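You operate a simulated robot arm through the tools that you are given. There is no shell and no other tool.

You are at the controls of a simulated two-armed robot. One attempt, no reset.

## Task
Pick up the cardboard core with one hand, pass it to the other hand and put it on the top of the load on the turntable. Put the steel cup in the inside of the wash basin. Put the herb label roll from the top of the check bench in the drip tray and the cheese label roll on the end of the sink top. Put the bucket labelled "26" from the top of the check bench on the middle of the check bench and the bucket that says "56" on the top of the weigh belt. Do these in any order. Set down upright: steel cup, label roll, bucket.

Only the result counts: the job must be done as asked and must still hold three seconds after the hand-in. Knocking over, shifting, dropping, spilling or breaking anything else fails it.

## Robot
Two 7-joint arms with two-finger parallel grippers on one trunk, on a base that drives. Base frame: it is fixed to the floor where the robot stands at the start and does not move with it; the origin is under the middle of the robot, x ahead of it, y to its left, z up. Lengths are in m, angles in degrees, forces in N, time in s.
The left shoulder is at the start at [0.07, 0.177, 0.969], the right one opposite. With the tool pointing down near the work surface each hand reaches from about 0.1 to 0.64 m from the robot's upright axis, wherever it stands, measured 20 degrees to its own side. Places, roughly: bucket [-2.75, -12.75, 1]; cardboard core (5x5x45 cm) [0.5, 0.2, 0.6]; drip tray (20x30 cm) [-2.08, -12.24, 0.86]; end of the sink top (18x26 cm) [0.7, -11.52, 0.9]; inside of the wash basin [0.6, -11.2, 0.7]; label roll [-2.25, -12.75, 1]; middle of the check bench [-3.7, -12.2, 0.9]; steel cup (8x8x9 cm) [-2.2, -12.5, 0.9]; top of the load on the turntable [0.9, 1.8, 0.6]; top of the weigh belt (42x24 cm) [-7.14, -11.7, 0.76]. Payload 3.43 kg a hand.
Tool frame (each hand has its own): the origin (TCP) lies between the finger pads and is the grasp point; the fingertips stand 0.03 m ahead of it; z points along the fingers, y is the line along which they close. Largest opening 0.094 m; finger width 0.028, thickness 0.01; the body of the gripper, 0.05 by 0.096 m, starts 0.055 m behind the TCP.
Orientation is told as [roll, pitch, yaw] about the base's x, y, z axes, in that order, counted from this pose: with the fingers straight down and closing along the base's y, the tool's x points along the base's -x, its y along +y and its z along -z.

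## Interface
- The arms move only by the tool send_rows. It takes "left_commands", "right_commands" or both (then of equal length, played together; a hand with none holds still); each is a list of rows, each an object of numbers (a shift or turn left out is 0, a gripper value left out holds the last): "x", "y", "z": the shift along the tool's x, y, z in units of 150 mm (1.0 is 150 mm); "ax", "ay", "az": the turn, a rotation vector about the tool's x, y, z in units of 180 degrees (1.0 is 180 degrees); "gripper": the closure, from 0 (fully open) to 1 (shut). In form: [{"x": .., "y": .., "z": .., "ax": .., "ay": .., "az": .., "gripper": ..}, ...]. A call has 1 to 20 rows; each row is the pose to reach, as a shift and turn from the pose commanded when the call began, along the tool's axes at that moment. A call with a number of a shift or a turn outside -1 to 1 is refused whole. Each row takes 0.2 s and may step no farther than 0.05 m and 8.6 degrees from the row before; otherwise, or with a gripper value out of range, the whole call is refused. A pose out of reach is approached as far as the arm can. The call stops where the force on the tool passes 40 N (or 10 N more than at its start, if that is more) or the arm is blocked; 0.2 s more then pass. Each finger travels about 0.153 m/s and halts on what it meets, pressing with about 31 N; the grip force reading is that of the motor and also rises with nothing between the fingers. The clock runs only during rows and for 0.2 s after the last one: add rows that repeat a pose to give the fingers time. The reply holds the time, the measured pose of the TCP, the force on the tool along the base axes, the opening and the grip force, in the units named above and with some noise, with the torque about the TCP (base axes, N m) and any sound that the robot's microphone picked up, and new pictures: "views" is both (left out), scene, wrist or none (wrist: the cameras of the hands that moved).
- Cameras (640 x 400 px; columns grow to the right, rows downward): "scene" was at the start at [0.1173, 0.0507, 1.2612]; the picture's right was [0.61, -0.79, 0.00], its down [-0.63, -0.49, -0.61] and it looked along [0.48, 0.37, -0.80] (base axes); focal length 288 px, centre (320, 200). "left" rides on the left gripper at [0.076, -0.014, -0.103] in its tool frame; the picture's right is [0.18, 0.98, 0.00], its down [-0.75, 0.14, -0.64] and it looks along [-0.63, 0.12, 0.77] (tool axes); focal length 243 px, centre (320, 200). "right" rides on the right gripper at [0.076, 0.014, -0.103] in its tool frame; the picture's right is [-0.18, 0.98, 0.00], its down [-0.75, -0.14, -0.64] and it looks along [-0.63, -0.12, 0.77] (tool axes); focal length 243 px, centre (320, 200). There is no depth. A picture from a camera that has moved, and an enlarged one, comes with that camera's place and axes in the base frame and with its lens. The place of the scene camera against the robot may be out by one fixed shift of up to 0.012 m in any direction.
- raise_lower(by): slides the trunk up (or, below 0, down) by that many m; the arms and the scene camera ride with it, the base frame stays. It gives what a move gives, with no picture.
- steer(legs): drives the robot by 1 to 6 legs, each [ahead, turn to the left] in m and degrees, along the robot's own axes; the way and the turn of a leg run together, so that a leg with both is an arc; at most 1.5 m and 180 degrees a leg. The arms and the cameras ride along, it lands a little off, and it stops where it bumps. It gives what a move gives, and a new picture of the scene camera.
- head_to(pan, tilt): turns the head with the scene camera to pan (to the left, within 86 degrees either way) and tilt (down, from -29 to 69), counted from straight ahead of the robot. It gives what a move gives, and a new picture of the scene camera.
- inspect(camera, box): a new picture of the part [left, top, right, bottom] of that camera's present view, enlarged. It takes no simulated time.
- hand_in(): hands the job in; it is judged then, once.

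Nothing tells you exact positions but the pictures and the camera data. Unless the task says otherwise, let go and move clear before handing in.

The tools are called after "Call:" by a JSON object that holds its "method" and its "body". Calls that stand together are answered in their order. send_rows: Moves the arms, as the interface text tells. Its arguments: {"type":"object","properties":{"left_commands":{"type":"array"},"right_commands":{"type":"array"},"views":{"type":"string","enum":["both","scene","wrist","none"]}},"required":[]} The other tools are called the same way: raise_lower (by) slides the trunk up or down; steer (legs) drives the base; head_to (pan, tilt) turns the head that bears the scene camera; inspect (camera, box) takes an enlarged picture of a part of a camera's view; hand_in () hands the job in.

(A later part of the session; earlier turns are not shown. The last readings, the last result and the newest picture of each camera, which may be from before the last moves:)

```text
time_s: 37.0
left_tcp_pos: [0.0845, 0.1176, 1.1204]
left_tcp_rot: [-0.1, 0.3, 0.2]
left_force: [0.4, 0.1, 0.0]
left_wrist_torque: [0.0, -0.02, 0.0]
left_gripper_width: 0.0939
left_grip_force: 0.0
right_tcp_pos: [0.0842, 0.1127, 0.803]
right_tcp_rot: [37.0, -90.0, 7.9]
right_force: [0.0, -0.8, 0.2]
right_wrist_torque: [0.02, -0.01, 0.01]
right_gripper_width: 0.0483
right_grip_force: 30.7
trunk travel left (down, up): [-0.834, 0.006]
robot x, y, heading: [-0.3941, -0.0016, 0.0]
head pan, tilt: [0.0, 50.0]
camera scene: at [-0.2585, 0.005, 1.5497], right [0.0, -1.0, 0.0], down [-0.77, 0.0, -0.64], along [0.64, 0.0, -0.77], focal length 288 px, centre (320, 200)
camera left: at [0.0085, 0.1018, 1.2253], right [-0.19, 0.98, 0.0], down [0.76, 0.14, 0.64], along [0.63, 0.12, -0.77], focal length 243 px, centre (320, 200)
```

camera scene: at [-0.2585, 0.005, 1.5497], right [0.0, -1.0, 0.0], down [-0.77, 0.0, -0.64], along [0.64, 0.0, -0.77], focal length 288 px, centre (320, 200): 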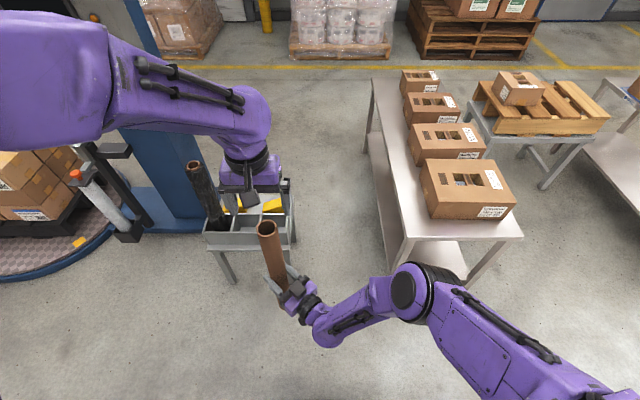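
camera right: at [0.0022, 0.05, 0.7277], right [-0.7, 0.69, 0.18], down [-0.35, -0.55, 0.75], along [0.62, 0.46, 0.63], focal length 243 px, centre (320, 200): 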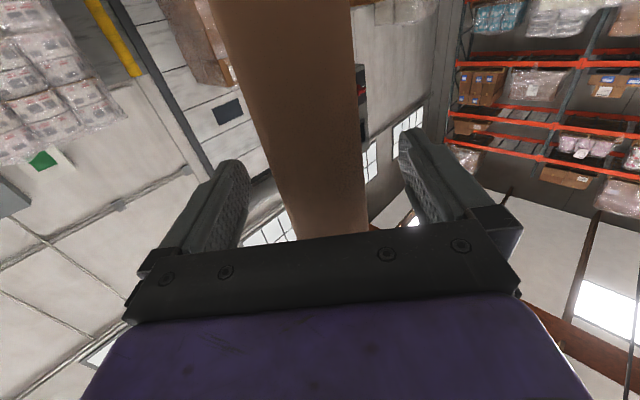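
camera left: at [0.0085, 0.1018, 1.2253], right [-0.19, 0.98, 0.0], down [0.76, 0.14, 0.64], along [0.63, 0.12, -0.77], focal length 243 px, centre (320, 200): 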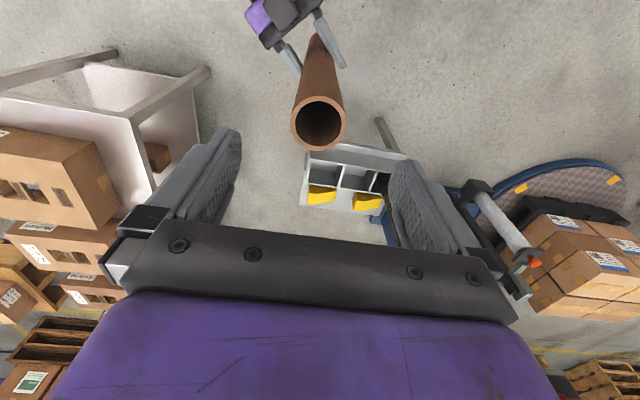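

Handover done: the right hand holds the core by its middle. I tuck the empty left hand back to the side before driving to the turntable.

Call:
{"method": "send_rows", "body": {"left_commands": [{"y": 0.2, "x": 0.0}, {"y": 0.4, "x": 0.15}, {"y": 0.6, "x": 0.35}, {"y": 0.8, "x": 0.6}, {"y": 1.0, "x": 0.8}, {"y": 1.0, "x": 0.8}], "views": "none"}}

Call:
{"method": "steer", "body": {"legs": [[0, 77]]}}

Call:
{"method": "head_to", "body": {"pan": -20, "tilt": 35}}

Call:
{"method": "head_to", "body": {"pan": 30, "tilt": 30}}

```text
time_s: 38.4
left_tcp_pos: [-0.0368, 0.2669, 1.1207]
left_tcp_rot: [-0.1, 0.1, 0.1]
left_force: [-1.2, -0.7, 0.2]
left_wrist_torque: [-0.01, 0.03, 0.02]
left_gripper_width: 0.0942
left_grip_force: 0.1
right_tcp_pos: [0.0831, 0.114, 0.803]
right_tcp_rot: [-20.4, -89.9, 65.6]
right_force: [-0.8, 0.0, -1.1]
right_wrist_torque: [0.01, 0.01, -0.01]
right_gripper_width: 0.0482
right_grip_force: 30.9
trunk travel left (down, up): [-0.834, 0.006]
robot x, y, heading: [-0.3986, -0.0005, -0.1]
head pan, tilt: [0.0, 50.0]
```

```text
time_s: 42.0
left_tcp_pos: [-0.5697, 0.4101, 1.1211]
left_tcp_rot: [-0.1, 0.1, 76.6]
left_force: [1.4, -0.3, -0.3]
left_wrist_torque: [0.0, 0.01, -0.02]
left_gripper_width: 0.0942
left_grip_force: 0.1
right_tcp_pos: [-0.3924, 0.4919, 0.8034]
right_tcp_rot: [-26.5, -90.1, 148.3]
right_force: [0.2, -0.2, 0.1]
right_wrist_torque: [0.0, 0.01, 0.01]
right_gripper_width: 0.0485
right_grip_force: 30.9
trunk travel left (down, up): [-0.834, 0.006]
robot x, y, heading: [-0.396, -0.0015, 76.5]
head pan, tilt: [0.0, 50.0]
camera scene: at [-0.3572, 0.1286, 1.5498], right [0.97, -0.23, 0.0], down [-0.18, -0.75, -0.64], along [0.15, 0.63, -0.77], focal length 288 px, centre (320, 200)
```

scene: 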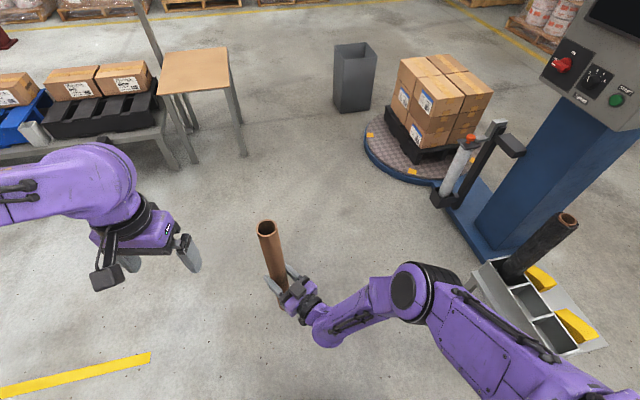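

```text
time_s: 42.9
left_tcp_pos: [-0.5683, 0.4108, 1.1207]
left_tcp_rot: [-0.1, 0.1, 76.6]
left_force: [-0.7, 0.3, -0.4]
left_wrist_torque: [0.03, -0.01, 0.01]
left_gripper_width: 0.094
left_grip_force: 0.1
right_tcp_pos: [-0.3925, 0.4913, 0.8022]
right_tcp_rot: [-37.2, -90.0, 158.8]
right_force: [0.3, -0.6, 0.0]
right_wrist_torque: [0.02, 0.01, 0.02]
right_gripper_width: 0.0483
right_grip_force: 31.4
trunk travel left (down, up): [-0.834, 0.006]
robot x, y, heading: [-0.3954, 0.0004, 76.7]
head pan, tilt: [-20.0, 35.0]
camera scene: at [-0.3269, 0.1273, 1.5714], right [0.84, -0.55, 0.0], down [-0.32, -0.48, -0.82], along [0.45, 0.68, -0.57], focal length 288 px, centre (320, 200)
```

scene: 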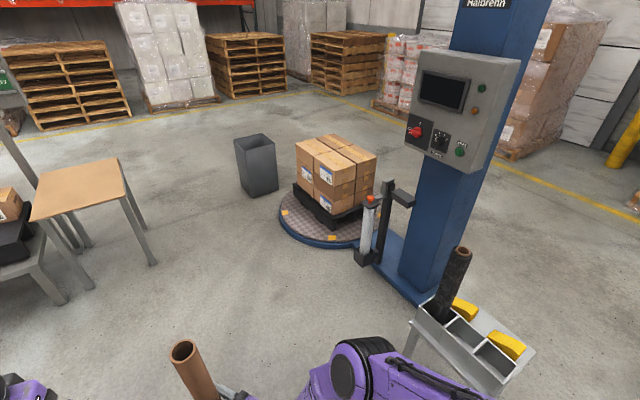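

```text
time_s: 44.1
left_tcp_pos: [-0.569, 0.4102, 1.1211]
left_tcp_rot: [-0.2, 0.1, 76.7]
left_force: [-0.3, 0.9, -0.1]
left_wrist_torque: [0.0, -0.03, 0.01]
left_gripper_width: 0.094
left_grip_force: 0.1
right_tcp_pos: [-0.3929, 0.4921, 0.803]
right_tcp_rot: [-26.9, -90.0, 148.3]
right_force: [-0.6, -0.5, 0.4]
right_wrist_torque: [-0.01, 0.01, 0.01]
right_gripper_width: 0.0481
right_grip_force: 31.3
trunk travel left (down, up): [-0.834, 0.006]
robot x, y, heading: [-0.3944, 0.0014, 76.6]
head pan, tilt: [30.0, 30.0]
camera scene: at [-0.4009, 0.1404, 1.5793], right [0.96, 0.28, 0.0], down [0.14, -0.48, -0.87], along [-0.25, 0.83, -0.5], focal length 288 px, centre (320, 200)
```

scene: 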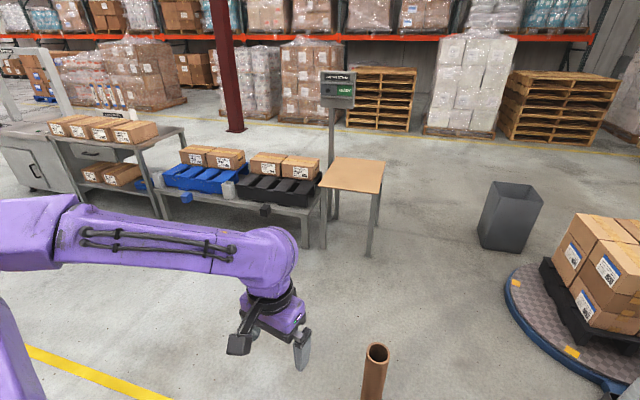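

The load is a 2x2 stack of cartons on a black pallet on the turntable. I zoom in on it to measure.

Call:
{"method": "head_to", "body": {"pan": -20, "tilt": 45}}

Call:
{"method": "inspect", "body": {"camera": "scene", "box": [220, 20, 460, 170]}}

```text
time_s: 45.2
left_tcp_pos: [-0.5688, 0.4095, 1.1213]
left_tcp_rot: [-0.1, 0.1, 76.5]
left_force: [-0.2, -0.3, 0.7]
left_wrist_torque: [0.01, 0.02, 0.01]
left_gripper_width: 0.0939
left_grip_force: 0.1
right_tcp_pos: [-0.3925, 0.4914, 0.8028]
right_tcp_rot: [-30.2, -90.0, 151.8]
right_force: [-0.3, -0.4, -0.2]
right_wrist_torque: [0.0, -0.03, -0.02]
right_gripper_width: 0.048
right_grip_force: 31.3
trunk travel left (down, up): [-0.834, 0.006]
robot x, y, heading: [-0.3979, 0.0016, 76.6]
head pan, tilt: [-20.0, 45.0]
camera scene: at [-0.3304, 0.1217, 1.5567], right [0.84, -0.55, 0.0], down [-0.39, -0.59, -0.71], along [0.39, 0.59, -0.71], focal length 288 px, centre (320, 200)
```

scene: 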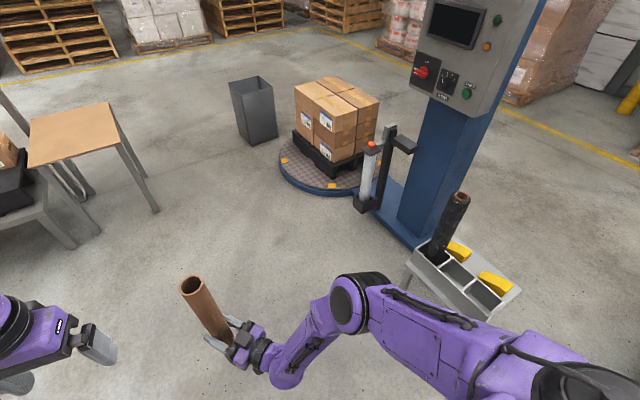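

```text
2.67 times, centred on (340, 95) of scene
camera zoom: at [-0.3304, 0.1217, 1.5567], right [0.84, -0.55, 0.0], down [-0.39, -0.59, -0.71], along [0.39, 0.59, -0.71], focal length 768 px, centre (267, 480)
```

zoom: 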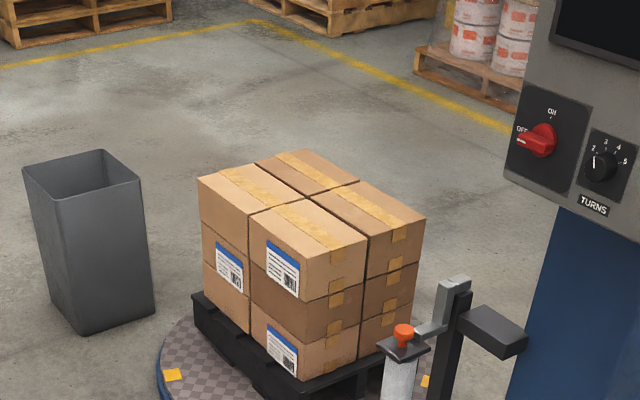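

The load top is about x 0.71–1.09, y 1.52–2.05, z 0.6, with a film carriage near [0.76, 1.18]. I turn the left wrist to look at my own base footprint before approaching closely.

Call:
{"method": "send_rows", "body": {"left_commands": [{"az": 0.045}, {"az": 0.09}, {"az": 0.135}, {"az": 0.18}, {"az": 0.225}, {"az": 0.27}, {"az": 0.315}, {"az": 0.36}, {"az": 0.405}, {"az": 0.45}, {"az": 0.495}, {"az": 0.54}, {"az": 0.585}, {"az": 0.585}], "views": "wrist"}}

```text
time_s: 48.2
left_tcp_pos: [-0.5693, 0.4095, 1.1203]
left_tcp_rot: [-0.1, -0.1, -28.9]
left_force: [0.1, -0.2, 0.0]
left_wrist_torque: [-0.01, 0.01, 0.0]
left_gripper_width: 0.094
left_grip_force: 0.1
right_tcp_pos: [-0.3927, 0.491, 0.8026]
right_tcp_rot: [-31.6, -90.1, 153.1]
right_force: [0.5, 0.3, -0.2]
right_wrist_torque: [-0.05, 0.02, 0.06]
right_gripper_width: 0.0485
right_grip_force: 31.2
trunk travel left (down, up): [-0.834, 0.006]
robot x, y, heading: [-0.3952, -0.0014, 76.5]
head pan, tilt: [-20.0, 45.0]
camera left: at [-0.6434, 0.4329, 1.2245], right [0.31, 0.95, 0.0], down [0.73, -0.24, 0.64], along [0.61, -0.2, -0.77], focal length 243 px, centre (320, 200)
```

left: 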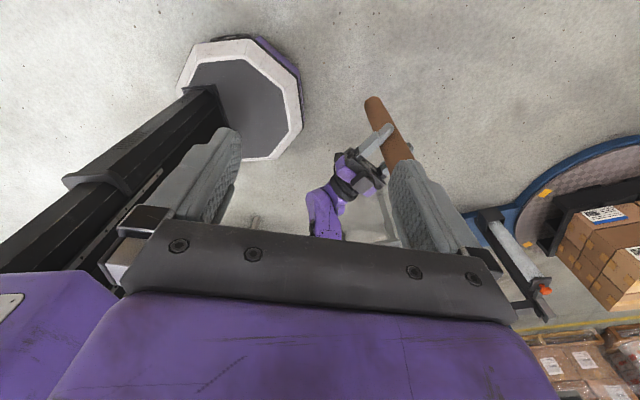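

The base is an octagon of about 0.26 m radius, and I can stand southwest of the turntable near [0.25, 1.33]. I drive part way into the open floor first.

Call:
{"method": "steer", "body": {"legs": [[0, 13.4], [0.95, 0]]}}

```text
time_s: 54.0
left_tcp_pos: [-0.6469, 1.303, 1.1203]
left_tcp_rot: [-0.1, -0.1, -16.2]
left_force: [-1.3, -0.5, 0.4]
left_wrist_torque: [0.03, -0.01, 0.0]
left_gripper_width: 0.0943
left_grip_force: 0.0
right_tcp_pos: [-0.4922, 1.4211, 0.8029]
right_tcp_rot: [-53.7, -90.0, -172.2]
right_force: [0.7, -0.5, 0.0]
right_wrist_torque: [-0.01, 0.01, 0.03]
right_gripper_width: 0.0484
right_grip_force: 30.8
trunk travel left (down, up): [-0.834, 0.006]
robot x, y, heading: [-0.3875, 0.9358, 89.1]
head pan, tilt: [-20.0, 45.0]
camera scene: at [-0.3493, 1.0714, 1.5567], right [0.93, -0.36, 0.0], down [-0.25, -0.66, -0.71], along [0.25, 0.66, -0.71], focal length 288 px, centre (320, 200)
```

scene: 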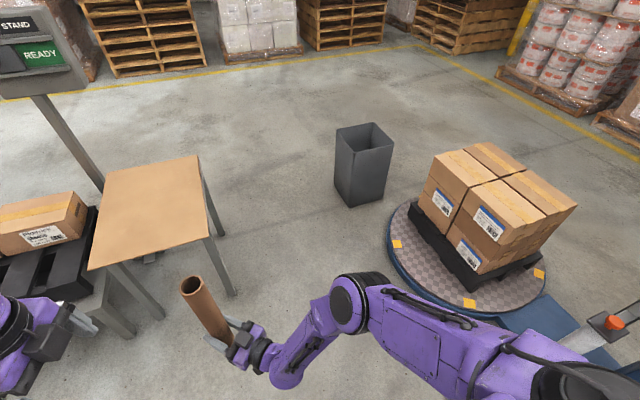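

I can see the load clearly now; I zoom in to measure its top from this closer spot.

Call:
{"method": "inspect", "body": {"camera": "scene", "box": [380, 110, 620, 290]}}

```text
2.22 times, centred on (500, 200) of scene
camera zoom: at [-0.3493, 1.0714, 1.5567], right [0.93, -0.36, 0.0], down [-0.25, -0.66, -0.71], along [0.25, 0.66, -0.71], focal length 640 px, centre (-80, 200)
```

zoom: 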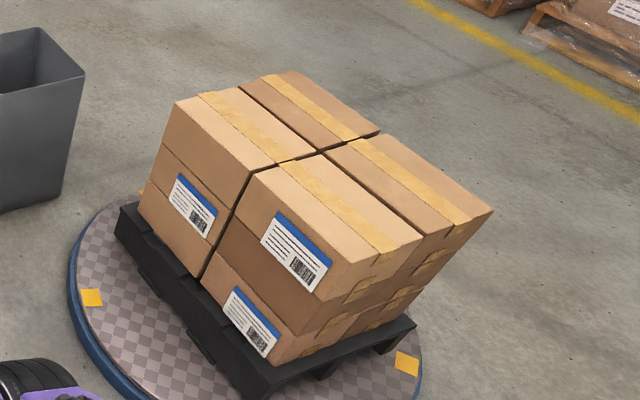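

Load top confirmed at x 0.695–1.08, y 1.51–2.05, z about 0.60. I rotate the right hand to point down so the core lies horizontal, pulling it in slightly.

Call:
{"method": "send_rows", "body": {"right_commands": [{"x": -0.028, "y": -0.052, "z": -0.076, "ay": 0.042}, {"x": -0.056, "y": -0.104, "z": -0.152, "ay": 0.084}, {"x": -0.083, "y": -0.157, "z": -0.228, "ay": 0.126}, {"x": -0.111, "y": -0.209, "z": -0.303, "ay": 0.168}, {"x": -0.139, "y": -0.261, "z": -0.379, "ay": 0.21}, {"x": -0.167, "y": -0.313, "z": -0.455, "ay": 0.252}, {"x": -0.194, "y": -0.366, "z": -0.531, "ay": 0.294}, {"x": -0.222, "y": -0.418, "z": -0.607, "ay": 0.336}, {"x": -0.25, "y": -0.47, "z": -0.683, "ay": 0.378}, {"x": -0.278, "y": -0.523, "z": -0.758, "ay": 0.42}, {"x": -0.305, "y": -0.575, "z": -0.834, "ay": 0.462}, {"x": -0.333, "y": -0.627, "z": -0.91, "ay": 0.5}, {"x": -0.333, "y": -0.627, "z": -0.91, "ay": 0.5}], "views": "both"}}

```text
time_s: 56.8
left_tcp_pos: [-0.6461, 1.3027, 1.1212]
left_tcp_rot: [-0.1, -0.1, -16.2]
left_force: [-0.1, 0.1, 1.0]
left_wrist_torque: [-0.03, 0.01, 0.01]
left_gripper_width: 0.0942
left_grip_force: 0.1
right_tcp_pos: [-0.3296, 1.3875, 0.8524]
right_tcp_rot: [0.0, 0.2, 134.1]
right_force: [-0.1, 0.3, -1.2]
right_wrist_torque: [-0.04, 0.04, 0.02]
right_gripper_width: 0.0481
right_grip_force: 31.3
trunk travel left (down, up): [-0.834, 0.006]
robot x, y, heading: [-0.3885, 0.9413, 89.1]
head pan, tilt: [-20.0, 45.0]
camera scene: at [-0.3492, 1.0717, 1.5567], right [0.93, -0.36, 0.0], down [-0.25, -0.66, -0.71], along [0.25, 0.66, -0.71], focal length 288 px, centre (320, 200)
camera right: at [-0.2861, 1.3238, 0.9562], right [-0.83, -0.55, 0.0], down [-0.42, 0.64, 0.64], along [-0.35, 0.53, -0.77], focal length 243 px, centre (320, 200)
```

scene: 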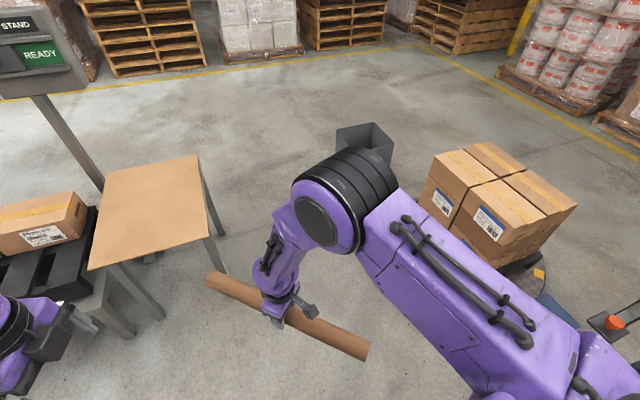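
right: 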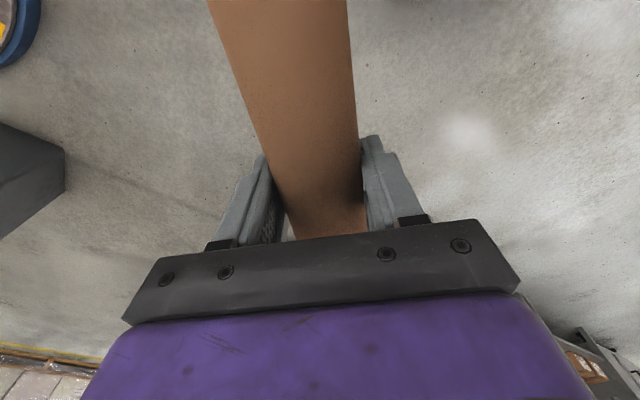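

The core is horizontal now. I turn toward the turntable and approach its southwest side in steps.

Call:
{"method": "steer", "body": {"legs": [[0, -57.5], [0.5, 0]]}}

```text
time_s: 62.3
left_tcp_pos: [0.194, 1.6262, 1.1213]
left_tcp_rot: [-0.2, -0.1, -72.5]
left_force: [0.2, -0.4, 0.6]
left_wrist_torque: [0.01, -0.01, 0.0]
left_gripper_width: 0.094
left_grip_force: 0.0
right_tcp_pos: [0.4419, 1.4112, 0.8538]
right_tcp_rot: [0.0, 0.1, 77.8]
right_force: [0.4, -0.7, -1.4]
right_wrist_torque: [-0.01, -0.02, 0.0]
right_gripper_width: 0.048
right_grip_force: 31.1
trunk travel left (down, up): [-0.834, 0.006]
robot x, y, heading: [0.0365, 1.2079, 32.8]
head pan, tilt: [-20.0, 45.0]
camera scene: at [0.1661, 1.2601, 1.5568], right [0.22, -0.98, 0.0], down [-0.69, -0.16, -0.71], along [0.69, 0.16, -0.71], focal length 288 px, centre (320, 200)
```

scene: 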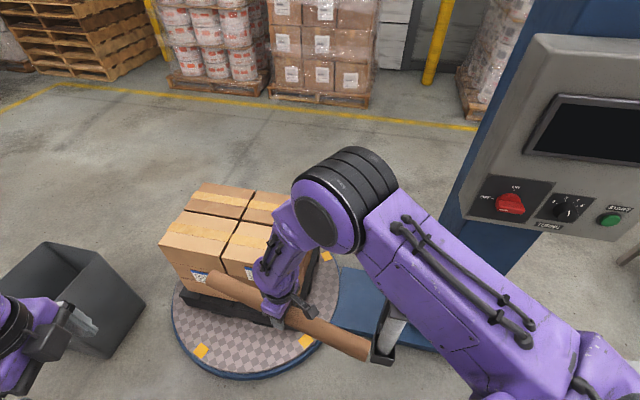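

The way is clear; the control box is about 0.58 m to the right of the planned spot. I make the last short approach to [0.25, 1.33] facing 45°.

Call:
{"method": "steer", "body": {"legs": [[0.24, -3], [0, 15]]}}

```text
time_s: 64.9
left_tcp_pos: [0.3104, 1.7756, 1.1206]
left_tcp_rot: [-0.1, 0.0, -60.5]
left_force: [-0.2, 0.5, 0.6]
left_wrist_torque: [0.03, -0.01, 0.0]
left_gripper_width: 0.094
left_grip_force: 0.0
right_tcp_pos: [0.5986, 1.6154, 0.8537]
right_tcp_rot: [0.0, 0.0, 89.8]
right_force: [0.2, -0.2, -1.1]
right_wrist_torque: [-0.04, 0.0, 0.03]
right_gripper_width: 0.0483
right_grip_force: 31.0
trunk travel left (down, up): [-0.834, 0.006]
robot x, y, heading: [0.2435, 1.3342, 44.8]
head pan, tilt: [-20.0, 45.0]
camera scene: at [0.361, 1.4094, 1.5566], right [0.42, -0.91, 0.0], down [-0.64, -0.3, -0.71], along [0.64, 0.3, -0.71], focal length 288 px, centre (320, 200)
```

scene: 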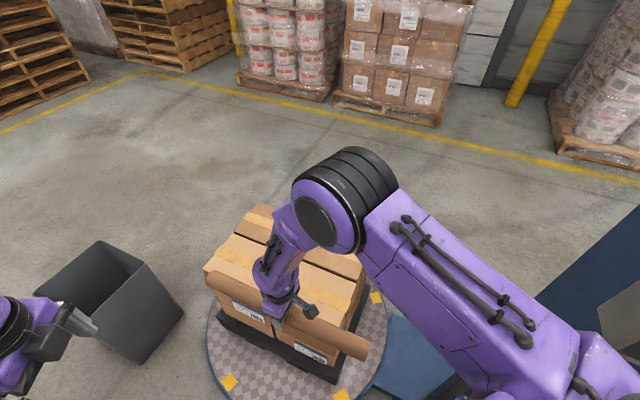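

Standing at [0.244, 1.334], the core lies along y over the near side. I extend the right hand inward over the load while still high.

Call:
{"method": "send_rows", "body": {"right_commands": [{"y": -0.2, "x": -0.06}, {"y": -0.4, "x": -0.12}, {"y": -0.6, "x": -0.18}, {"y": -0.8, "x": -0.24}, {"y": -1.0, "x": -0.3}, {"y": -1.0, "x": -0.3}], "views": "none"}}

Call:
{"method": "raise_lower", "body": {"by": -0.12}}

Call:
{"method": "head_to", "body": {"pan": -15, "tilt": 50}}

```text
time_s: 66.3
left_tcp_pos: [0.3099, 1.7753, 1.1211]
left_tcp_rot: [-0.1, 0.0, -60.4]
left_force: [-0.6, -0.2, -0.2]
left_wrist_torque: [-0.01, 0.0, 0.01]
left_gripper_width: 0.0939
left_grip_force: 0.0
right_tcp_pos: [0.7459, 1.6604, 0.853]
right_tcp_rot: [0.0, 0.0, 89.8]
right_force: [-0.3, -0.6, 0.1]
right_wrist_torque: [-0.02, 0.0, -0.01]
right_gripper_width: 0.0482
right_grip_force: 30.4
trunk travel left (down, up): [-0.834, 0.006]
robot x, y, heading: [0.2418, 1.3384, 44.7]
head pan, tilt: [-20.0, 45.0]
```

```text
time_s: 67.8
left_tcp_pos: [0.3101, 1.7752, 1.0007]
left_tcp_rot: [-0.1, -0.1, -60.5]
left_force: [0.3, -0.5, -0.7]
left_wrist_torque: [-0.01, 0.02, 0.03]
left_gripper_width: 0.0937
left_grip_force: 0.1
right_tcp_pos: [0.7457, 1.6612, 0.733]
right_tcp_rot: [-0.1, -0.1, 89.8]
right_force: [-0.7, -0.5, -1.2]
right_wrist_torque: [-0.03, -0.01, -0.01]
right_gripper_width: 0.0483
right_grip_force: 30.9
trunk travel left (down, up): [-0.714, 0.126]
robot x, y, heading: [0.2441, 1.3359, 45.0]
head pan, tilt: [-20.0, 45.0]
```

```text
time_s: 68.5
left_tcp_pos: [0.3094, 1.7767, 0.9999]
left_tcp_rot: [-0.1, -0.1, -60.5]
left_force: [0.4, -0.9, -0.1]
left_wrist_torque: [0.0, -0.01, 0.04]
left_gripper_width: 0.094
left_grip_force: 0.1
right_tcp_pos: [0.7464, 1.6607, 0.733]
right_tcp_rot: [0.1, 0.0, 89.7]
right_force: [0.1, 0.0, -1.7]
right_wrist_torque: [0.01, 0.04, -0.02]
right_gripper_width: 0.0481
right_grip_force: 31.6
trunk travel left (down, up): [-0.714, 0.126]
robot x, y, heading: [0.2438, 1.3352, 44.9]
head pan, tilt: [-15.0, 50.0]
camera scene: at [0.3531, 1.4137, 1.4298], right [0.5, -0.87, 0.0], down [-0.67, -0.38, -0.64], along [0.56, 0.32, -0.77], focal length 288 px, centre (320, 200)
```

scene: 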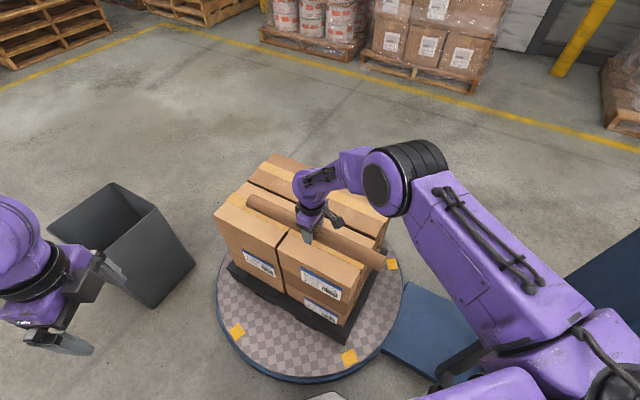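

The core is above the near half of the load. I try reaching a little farther in before setting down.

Call:
{"method": "send_rows", "body": {"right_commands": [{"y": -0.2, "x": -0.1}, {"y": -0.4, "x": -0.2}, {"y": -0.4, "x": -0.27}, {"y": -0.4, "x": -0.27}], "views": "wrist"}}

```text
time_s: 69.5
left_tcp_pos: [0.3102, 1.7751, 1.0012]
left_tcp_rot: [-0.1, -0.1, -60.7]
left_force: [1.0, 0.3, -0.2]
left_wrist_torque: [0.02, 0.01, -0.05]
left_gripper_width: 0.0939
left_grip_force: 0.0
right_tcp_pos: [0.8044, 1.6939, 0.7345]
right_tcp_rot: [0.0, 0.1, 89.7]
right_force: [-0.3, -0.4, -2.0]
right_wrist_torque: [0.0, 0.01, -0.02]
right_gripper_width: 0.0484
right_grip_force: 31.0
right hand out of reach, approached as far as the arm can: row 3, 4
trunk travel left (down, up): [-0.714, 0.126]
robot x, y, heading: [0.2429, 1.3353, 44.8]
head pan, tilt: [-15.0, 50.0]
camera right: at [0.7904, 1.6171, 0.8376], right [-0.98, 0.19, 0.0], down [0.14, 0.75, 0.64], along [0.12, 0.63, -0.77], focal length 243 px, centre (320, 200)
```

right: 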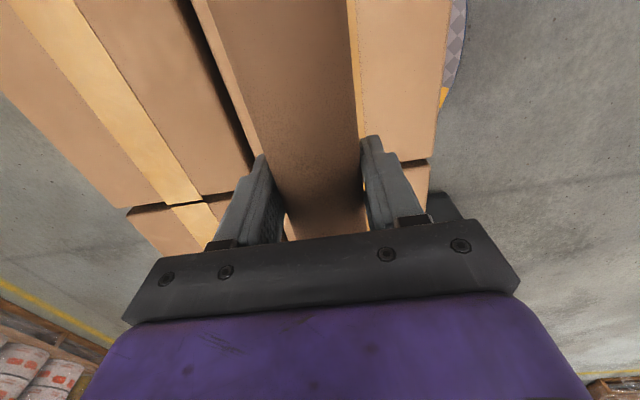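

The core now hangs above [0.804, 1.694], about 0.10 m inside the load's west edge. I lower with the trunk most of the way.

Call:
{"method": "raise_lower", "body": {"by": -0.085}}

Call:
{"method": "inspect", "body": {"camera": "scene", "box": [200, 80, 440, 280]}}

```text
time_s: 70.7
left_tcp_pos: [0.3104, 1.7745, 0.9155]
left_tcp_rot: [-0.1, -0.1, -60.5]
left_force: [-0.3, 0.2, 0.1]
left_wrist_torque: [-0.01, -0.01, -0.02]
left_gripper_width: 0.0941
left_grip_force: 0.0
right_tcp_pos: [0.8041, 1.694, 0.6489]
right_tcp_rot: [-0.1, 0.0, 89.8]
right_force: [-0.6, 0.2, -0.7]
right_wrist_torque: [-0.03, 0.0, -0.05]
right_gripper_width: 0.0484
right_grip_force: 31.1
trunk travel left (down, up): [-0.629, 0.211]
robot x, y, heading: [0.2421, 1.335, 44.6]
head pan, tilt: [-15.0, 50.0]
```

```text
2.00 times, centred on (320, 180) of scene
camera zoom: at [0.353, 1.4135, 1.3448], right [0.5, -0.87, 0.0], down [-0.67, -0.38, -0.64], along [0.56, 0.32, -0.77], focal length 576 px, centre (320, 240)
```

zoom: 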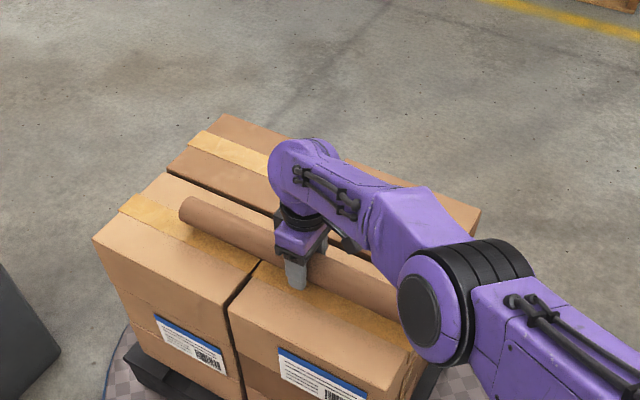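

The core is just above the carton tops. I lower with the arm in small steps, watching the force.

Call:
{"method": "send_rows", "body": {"right_commands": [{"z": 0.02}, {"z": 0.04}, {"z": 0.06}, {"z": 0.06}], "views": "none"}}

```text
time_s: 71.7
left_tcp_pos: [0.3106, 1.7754, 0.9144]
left_tcp_rot: [0.0, -0.1, -60.5]
left_force: [-0.6, -0.2, -0.8]
left_wrist_torque: [0.02, 0.0, 0.0]
left_gripper_width: 0.0941
left_grip_force: 0.0
right_tcp_pos: [0.8035, 1.6909, 0.6416]
right_tcp_rot: [0.1, 0.0, 89.8]
right_force: [0.3, -0.6, -1.6]
right_wrist_torque: [0.0, -0.01, 0.01]
right_gripper_width: 0.0483
right_grip_force: 30.6
right hand out of reach, approached as far as the arm can: row 3
trunk travel left (down, up): [-0.629, 0.211]
robot x, y, heading: [0.2429, 1.3332, 44.7]
head pan, tilt: [-15.0, 50.0]
```

At the reach limit the arm drifts, so I use tiny trunk steps instead.

Call:
{"method": "raise_lower", "body": {"by": -0.005}}

Call:
{"method": "raise_lower", "body": {"by": -0.004}}

```text
time_s: 72.2
left_tcp_pos: [0.3113, 1.7754, 0.9121]
left_tcp_rot: [-0.2, 0.0, -60.4]
left_force: [-0.5, -0.6, 0.4]
left_wrist_torque: [-0.02, -0.03, 0.02]
left_gripper_width: 0.0937
left_grip_force: 0.0
right_tcp_pos: [0.8029, 1.6912, 0.6379]
right_tcp_rot: [-0.2, 0.1, 89.8]
right_force: [0.0, -0.6, 4.3]
right_wrist_torque: [-0.12, 0.2, 0.01]
right_gripper_width: 0.0481
right_grip_force: 31.3
trunk travel left (down, up): [-0.624, 0.216]
robot x, y, heading: [0.2431, 1.3365, 44.7]
head pan, tilt: [-15.0, 50.0]
```

```text
time_s: 72.8
left_tcp_pos: [0.3076, 1.774, 0.9083]
left_tcp_rot: [0.1, 0.0, -60.4]
left_force: [0.2, 0.1, -0.1]
left_wrist_torque: [-0.01, 0.02, 0.0]
left_gripper_width: 0.0938
left_grip_force: 0.1
right_tcp_pos: [0.8017, 1.6911, 0.6379]
right_tcp_rot: [-0.5, -0.4, 89.9]
right_force: [1.0, -2.5, 28.0]
right_wrist_torque: [-0.46, 0.74, 0.25]
right_gripper_width: 0.0484
right_grip_force: 31.2
trunk travel left (down, up): [-0.62, 0.22]
robot x, y, heading: [0.2409, 1.3382, 44.5]
head pan, tilt: [-15.0, 50.0]
```

Contact at TCP z 0.638 (28 N). I relieve the pressure slightly and then open the right hand.

Call:
{"method": "raise_lower", "body": {"by": 0.003}}

Call:
{"method": "send_rows", "body": {"right_commands": [{"gripper": 0.85}, {"gripper": 0.7}, {"gripper": 0.5}, {"gripper": 0.3}, {"gripper": 0.0}, {"gripper": 0.0}], "views": "both"}}

```text
time_s: 73.3
left_tcp_pos: [0.3085, 1.7739, 0.9099]
left_tcp_rot: [0.0, 0.0, -60.5]
left_force: [-0.2, 1.0, 0.1]
left_wrist_torque: [-0.02, 0.01, -0.02]
left_gripper_width: 0.094
left_grip_force: 0.0
right_tcp_pos: [0.8026, 1.691, 0.638]
right_tcp_rot: [-0.1, -0.1, 89.7]
right_force: [7.5, 2.3, 19.0]
right_wrist_torque: [-0.18, 0.37, 0.07]
right_gripper_width: 0.0482
right_grip_force: 31.1
trunk travel left (down, up): [-0.623, 0.217]
robot x, y, heading: [0.242, 1.3341, 44.5]
head pan, tilt: [-15.0, 50.0]
```

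```text
time_s: 74.7
left_tcp_pos: [0.3086, 1.7742, 0.9104]
left_tcp_rot: [0.0, 0.0, -60.5]
left_force: [-0.9, 0.0, 0.2]
left_wrist_torque: [-0.01, 0.01, 0.01]
left_gripper_width: 0.0941
left_grip_force: 0.0
right_tcp_pos: [0.8033, 1.6909, 0.6402]
right_tcp_rot: [-0.1, -0.1, 89.8]
right_force: [9.3, -1.6, 22.9]
right_wrist_torque: [-0.23, 0.88, 0.06]
right_gripper_width: 0.0891
right_grip_force: 0.1
trunk travel left (down, up): [-0.623, 0.217]
robot x, y, heading: [0.2401, 1.3352, 44.8]
head pan, tilt: [-15.0, 50.0]
camera scene: at [0.3511, 1.4111, 1.3391], right [0.5, -0.87, 0.0], down [-0.66, -0.38, -0.64], along [0.56, 0.32, -0.76], focal length 288 px, centre (320, 200)
camera right: at [0.7887, 1.6131, 0.7408], right [-0.98, 0.19, 0.0], down [0.14, 0.75, 0.64], along [0.12, 0.63, -0.77], focal length 243 px, centre (320, 200)
```

scene: 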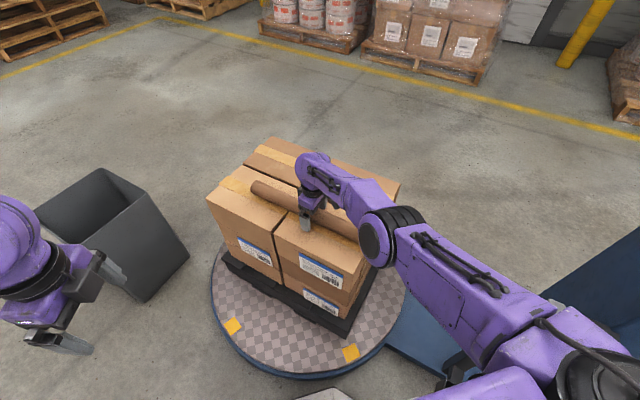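
right: 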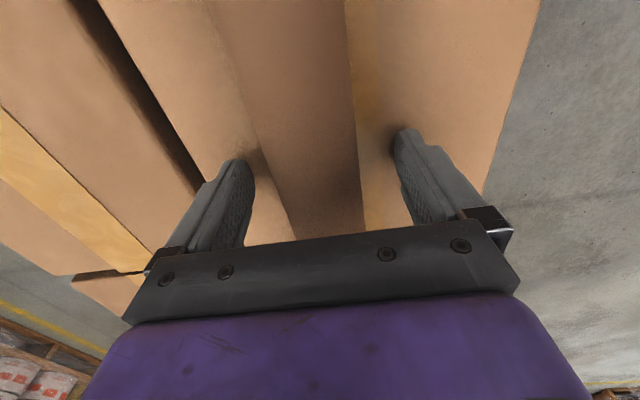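

The core rests between the open fingers, but the fingertips still press on the carton. I raise slowly and check that the core stays still.

Call:
{"method": "raise_lower", "body": {"by": 0.006}}

Call:
{"method": "inspect", "body": {"camera": "right", "box": [0, 0, 640, 400]}}

```text
time_s: 75.2
left_tcp_pos: [0.3103, 1.7749, 0.9155]
left_tcp_rot: [0.0, 0.0, -60.5]
left_force: [0.2, -0.2, 0.5]
left_wrist_torque: [0.03, -0.01, 0.01]
left_gripper_width: 0.0939
left_grip_force: 0.1
right_tcp_pos: [0.8027, 1.692, 0.64]
right_tcp_rot: [0.3, 0.2, 89.9]
right_force: [0.0, -0.5, 0.4]
right_wrist_torque: [0.0, 0.02, 0.01]
right_gripper_width: 0.094
right_grip_force: 0.1
trunk travel left (down, up): [-0.629, 0.211]
robot x, y, heading: [0.2423, 1.3322, 44.7]
head pan, tilt: [-15.0, 50.0]
```

```text
1.00 times, centred on (320, 200) of right (not enlarged: the box is as wide or as high as the picture)
camera zoom: at [0.7884, 1.6144, 0.7432], right [-0.98, 0.19, 0.0], down [0.15, 0.75, 0.64], along [0.12, 0.63, -0.77], focal length 243 px, centre (320, 200)
```

zoom: 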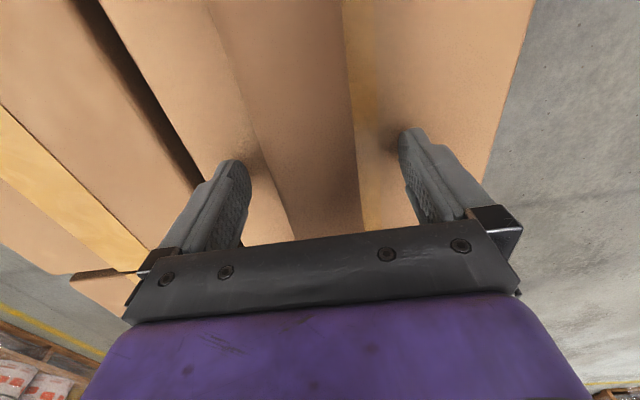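

Contact force is gone and the core has not moved. I raise the trunk clear of it.

Call:
{"method": "raise_lower", "body": {"by": 0.1}}

Call:
{"method": "inspect", "body": {"camera": "right", "box": [0, 0, 640, 400]}}

Call:
{"method": "inspect", "body": {"camera": "scene", "box": [160, 80, 480, 280]}}

```text
time_s: 76.6
left_tcp_pos: [0.3107, 1.7755, 1.0161]
left_tcp_rot: [-0.1, -0.1, -60.5]
left_force: [-1.5, -0.6, -0.4]
left_wrist_torque: [0.04, 0.01, 0.01]
left_gripper_width: 0.094
left_grip_force: 0.1
right_tcp_pos: [0.8036, 1.6904, 0.7423]
right_tcp_rot: [0.0, 0.1, 89.8]
right_force: [0.3, 0.0, -0.4]
right_wrist_torque: [0.02, -0.03, 0.01]
right_gripper_width: 0.0937
right_grip_force: 0.0
trunk travel left (down, up): [-0.729, 0.111]
robot x, y, heading: [0.2419, 1.3343, 44.9]
head pan, tilt: [-15.0, 50.0]
```

```text
1.00 times, centred on (320, 200) of right (not enlarged: the box is as wide or as high as the picture)
camera zoom: at [0.7896, 1.6145, 0.8449], right [-0.98, 0.19, 0.0], down [0.14, 0.75, 0.64], along [0.12, 0.63, -0.77], focal length 243 px, centre (320, 200)
```

zoom: 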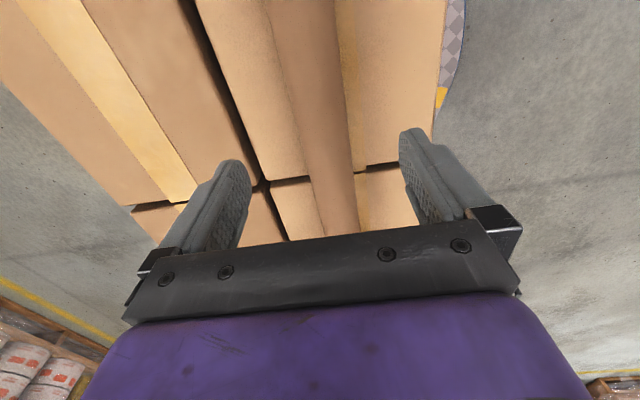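

```text
2.00 times, centred on (320, 180) of scene
camera zoom: at [0.3532, 1.4139, 1.4447], right [0.5, -0.87, 0.0], down [-0.67, -0.38, -0.64], along [0.56, 0.32, -0.77], focal length 576 px, centre (320, 240)
```

zoom: 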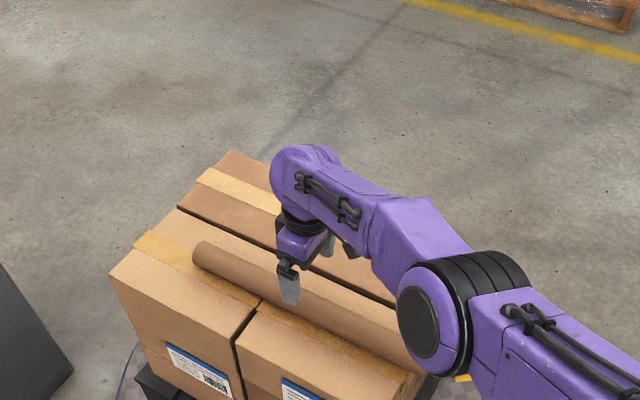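

The core lies steady on top of the load. I pull the right hand back toward the robot.

Call:
{"method": "send_rows", "body": {"right_commands": [{"y": 0.2, "x": 0.2}, {"y": 0.4, "x": 0.4}, {"y": 0.6, "x": 0.6}, {"y": 0.8, "x": 0.8}, {"y": 1.0, "x": 1.0}, {"y": 1.0, "x": 1.0}], "views": "scene"}}

```text
time_s: 78.0
left_tcp_pos: [0.31, 1.7745, 1.0155]
left_tcp_rot: [-0.1, -0.1, -60.5]
left_force: [0.2, 0.6, 0.7]
left_wrist_torque: [0.0, 0.01, 0.04]
left_gripper_width: 0.094
left_grip_force: 0.0
right_tcp_pos: [0.6521, 1.5415, 0.7443]
right_tcp_rot: [0.1, -0.1, 89.7]
right_force: [0.5, 1.1, -0.4]
right_wrist_torque: [0.05, -0.02, -0.02]
right_gripper_width: 0.0942
right_grip_force: 0.1
trunk travel left (down, up): [-0.729, 0.111]
robot x, y, heading: [0.2406, 1.339, 44.7]
head pan, tilt: [-15.0, 50.0]
camera scene: at [0.3537, 1.4139, 1.4447], right [0.5, -0.87, 0.0], down [-0.67, -0.38, -0.64], along [0.56, 0.32, -0.77], focal length 288 px, centre (320, 200)
```

scene: 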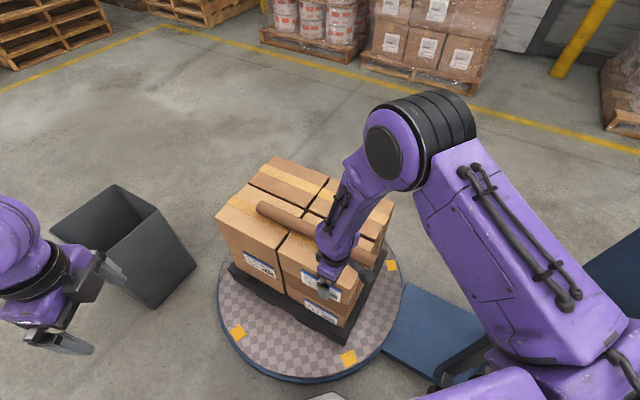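

The core is set. I back out the way I came and then put both arms in a compact travel pose.

Call:
{"method": "steer", "body": {"legs": [[-0.75, 0]]}}

Call:
{"method": "send_rows", "body": {"right_commands": [{"az": 0.045}, {"az": 0.09}, {"az": 0.135}, {"az": 0.18}, {"az": 0.225}, {"az": 0.25}, {"az": 0.25}, {"az": 0.25}, {"az": 0.25}, {"az": 0.25}, {"az": 0.25}, {"az": 0.25}, {"az": 0.25}, {"az": 0.25}], "left_commands": [{"az": -0.045}, {"az": -0.09}, {"az": -0.135}, {"az": -0.18}, {"az": -0.225}, {"az": -0.27}, {"az": -0.315}, {"az": -0.36}, {"az": -0.405}, {"az": -0.45}, {"az": -0.495}, {"az": -0.54}, {"az": -0.585}, {"az": -0.585}], "views": "none"}}

Call:
{"method": "head_to", "body": {"pan": 0, "tilt": 35}}

```text
time_s: 82.0
left_tcp_pos: [-0.2129, 1.2561, 1.0156]
left_tcp_rot: [-0.1, -0.1, -60.2]
left_force: [0.6, -0.2, -0.3]
left_wrist_torque: [0.02, 0.03, 0.02]
left_gripper_width: 0.0938
left_grip_force: 0.0
right_tcp_pos: [0.1288, 1.025, 0.7433]
right_tcp_rot: [-0.1, 0.0, 90.1]
right_force: [0.4, 0.1, -0.2]
right_wrist_torque: [-0.01, 0.01, 0.03]
right_gripper_width: 0.0941
right_grip_force: 0.1
trunk travel left (down, up): [-0.729, 0.111]
robot x, y, heading: [-0.2816, 0.8129, 45.0]
head pan, tilt: [-15.0, 50.0]
camera scene: at [-0.169, 0.8943, 1.4448], right [0.5, -0.87, 0.0], down [-0.66, -0.38, -0.64], along [0.56, 0.32, -0.77], focal length 288 px, centre (320, 200)
```

scene: 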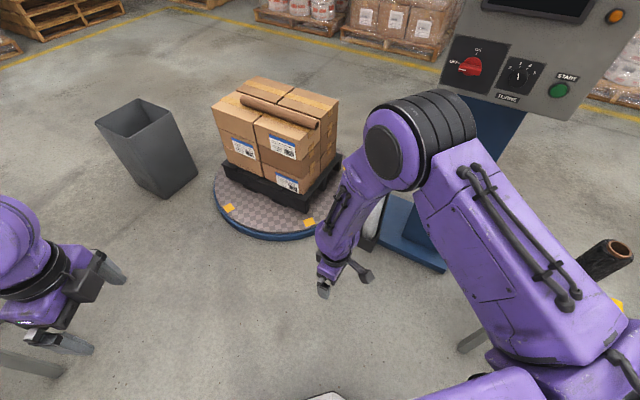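

```text
time_s: 85.0
left_tcp_pos: [-0.2138, 1.2541, 1.0146]
left_tcp_rot: [0.1, 0.1, 45.1]
left_force: [-0.5, -0.4, -0.1]
left_wrist_torque: [0.0, 0.02, 0.01]
left_gripper_width: 0.0943
left_grip_force: 0.0
right_tcp_pos: [0.1282, 1.0237, 0.7446]
right_tcp_rot: [0.1, 0.0, 45.2]
right_force: [0.4, 1.0, -0.3]
right_wrist_torque: [0.01, 0.01, -0.01]
right_gripper_width: 0.0941
right_grip_force: 0.1
trunk travel left (down, up): [-0.729, 0.111]
robot x, y, heading: [-0.2813, 0.8155, 45.1]
head pan, tilt: [-15.0, 50.0]
```

```text
time_s: 85.7
left_tcp_pos: [-0.2136, 1.2545, 1.0154]
left_tcp_rot: [0.0, 0.1, 45.0]
left_force: [-0.2, 0.0, -0.4]
left_wrist_torque: [-0.01, -0.01, -0.01]
left_gripper_width: 0.0942
left_grip_force: 0.0
right_tcp_pos: [0.1294, 1.024, 0.7431]
right_tcp_rot: [-0.1, 0.1, 45.1]
right_force: [-0.8, 0.3, -0.7]
right_wrist_torque: [-0.02, 0.02, -0.04]
right_gripper_width: 0.0939
right_grip_force: 0.2
trunk travel left (down, up): [-0.729, 0.111]
robot x, y, heading: [-0.2813, 0.8122, 45.2]
head pan, tilt: [0.0, 35.0]
camera scene: at [-0.1736, 0.9179, 1.4664], right [0.71, -0.71, 0.0], down [-0.41, -0.41, -0.82], along [0.58, 0.58, -0.57], focal length 288 px, centre (320, 200)
```

scene: 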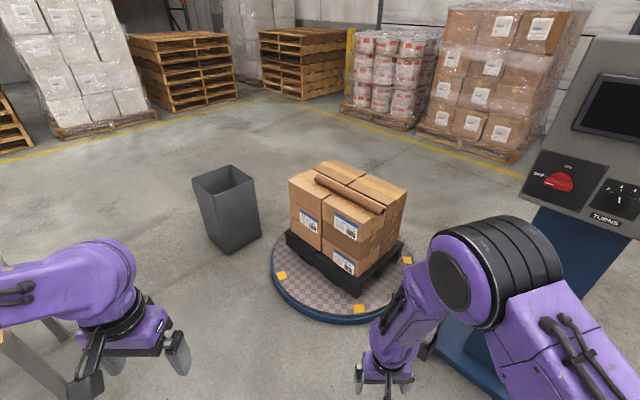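

The core rests well. I turn to face down the aisle (−y) and look ahead.

Call:
{"method": "steer", "body": {"legs": [[0, -143]]}}

Call:
{"method": "head_to", "body": {"pan": 0, "tilt": 12}}

```text
time_s: 92.1
left_tcp_pos: [-0.0729, 0.4215, 1.0159]
left_tcp_rot: [-0.1, 0.2, -98.7]
left_force: [-0.8, -0.6, 0.4]
left_wrist_torque: [-0.01, -0.02, 0.01]
left_gripper_width: 0.0941
left_grip_force: 0.0
right_tcp_pos: [-0.4851, 0.4054, 0.7435]
right_tcp_rot: [0.0, -0.1, -98.7]
right_force: [0.3, 0.5, -0.2]
right_wrist_torque: [-0.01, 0.0, 0.0]
right_gripper_width: 0.0942
right_grip_force: 0.0
trunk travel left (down, up): [-0.729, 0.111]
robot x, y, heading: [-0.2808, 0.814, -98.8]
head pan, tilt: [0.0, 35.0]
camera scene: at [-0.292, 0.6834, 1.4665], right [-0.99, 0.15, 0.0], down [0.09, 0.57, -0.82], along [-0.12, -0.81, -0.57], focal length 288 px, centre (320, 200)
```

scene: 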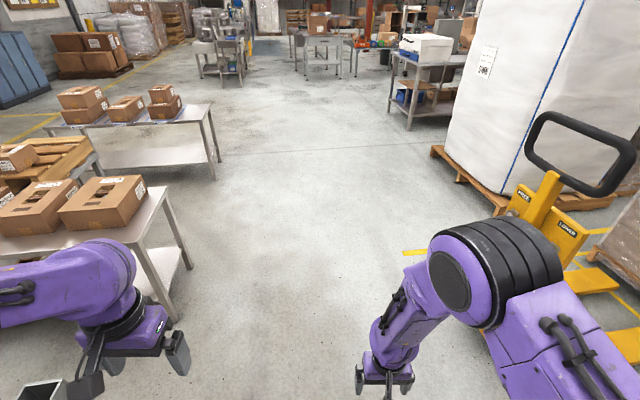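

```text
time_s: 92.9
left_tcp_pos: [-0.0725, 0.4194, 1.0157]
left_tcp_rot: [-0.1, 0.1, -98.7]
left_force: [0.2, 0.1, -0.9]
left_wrist_torque: [0.03, -0.04, 0.0]
left_gripper_width: 0.0941
left_grip_force: 0.1
right_tcp_pos: [-0.4849, 0.4054, 0.7425]
right_tcp_rot: [0.0, 0.0, -98.6]
right_force: [-0.3, -0.7, 0.6]
right_wrist_torque: [-0.03, -0.01, 0.06]
right_gripper_width: 0.0939
right_grip_force: 0.1
trunk travel left (down, up): [-0.729, 0.111]
robot x, y, heading: [-0.2808, 0.8147, -98.6]
head pan, tilt: [0.0, 12.0]
camera scene: at [-0.2926, 0.6782, 1.5033], right [-0.99, 0.15, 0.0], down [0.03, 0.21, -0.98], along [-0.15, -0.97, -0.21], focal length 288 px, centre (320, 200)
```

scene: 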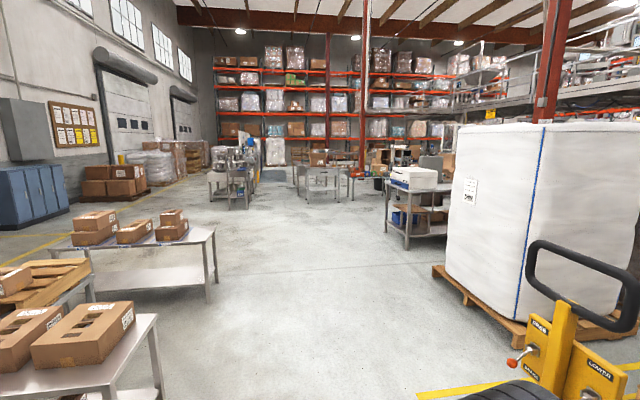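

The aisle between the packing tables and the big white pallet is clear. I drive down it to about y = −5.

Call:
{"method": "steer", "body": {"legs": [[1.2, 0], [1.2, 0], [0, 10.5], [1.5, 0], [1.5, 0], [0.5, 0]]}}

```text
time_s: 121.8
left_tcp_pos: [-0.2103, -5.355, 1.0158]
left_tcp_rot: [0.0, 0.1, -87.3]
left_force: [0.0, 0.0, -0.5]
left_wrist_torque: [0.06, 0.01, 0.0]
left_gripper_width: 0.0939
left_grip_force: 0.0
right_tcp_pos: [-0.6108, -5.4526, 0.7444]
right_tcp_rot: [0.0, -0.1, -87.2]
right_force: [0.9, 0.4, -0.1]
right_wrist_torque: [0.02, 0.01, 0.0]
right_gripper_width: 0.094
right_grip_force: 0.0
trunk travel left (down, up): [-0.729, 0.111]
robot x, y, heading: [-0.4905, -5.0137, -87.3]
head pan, tilt: [0.0, 12.0]
camera scene: at [-0.4759, -5.1479, 1.5034], right [-1.0, -0.05, 0.0], down [-0.01, 0.21, -0.98], along [0.05, -0.98, -0.21], focal length 288 px, centre (320, 200)
```

scene: 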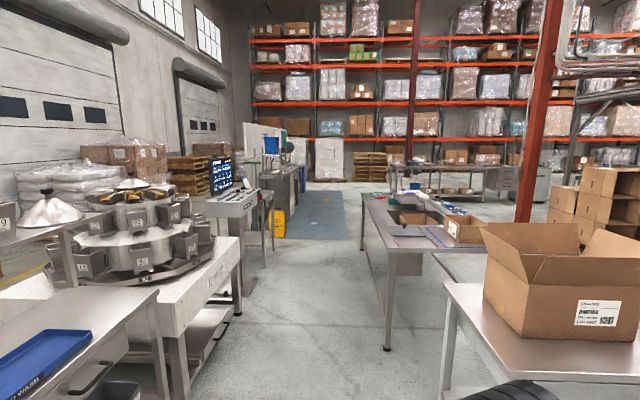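

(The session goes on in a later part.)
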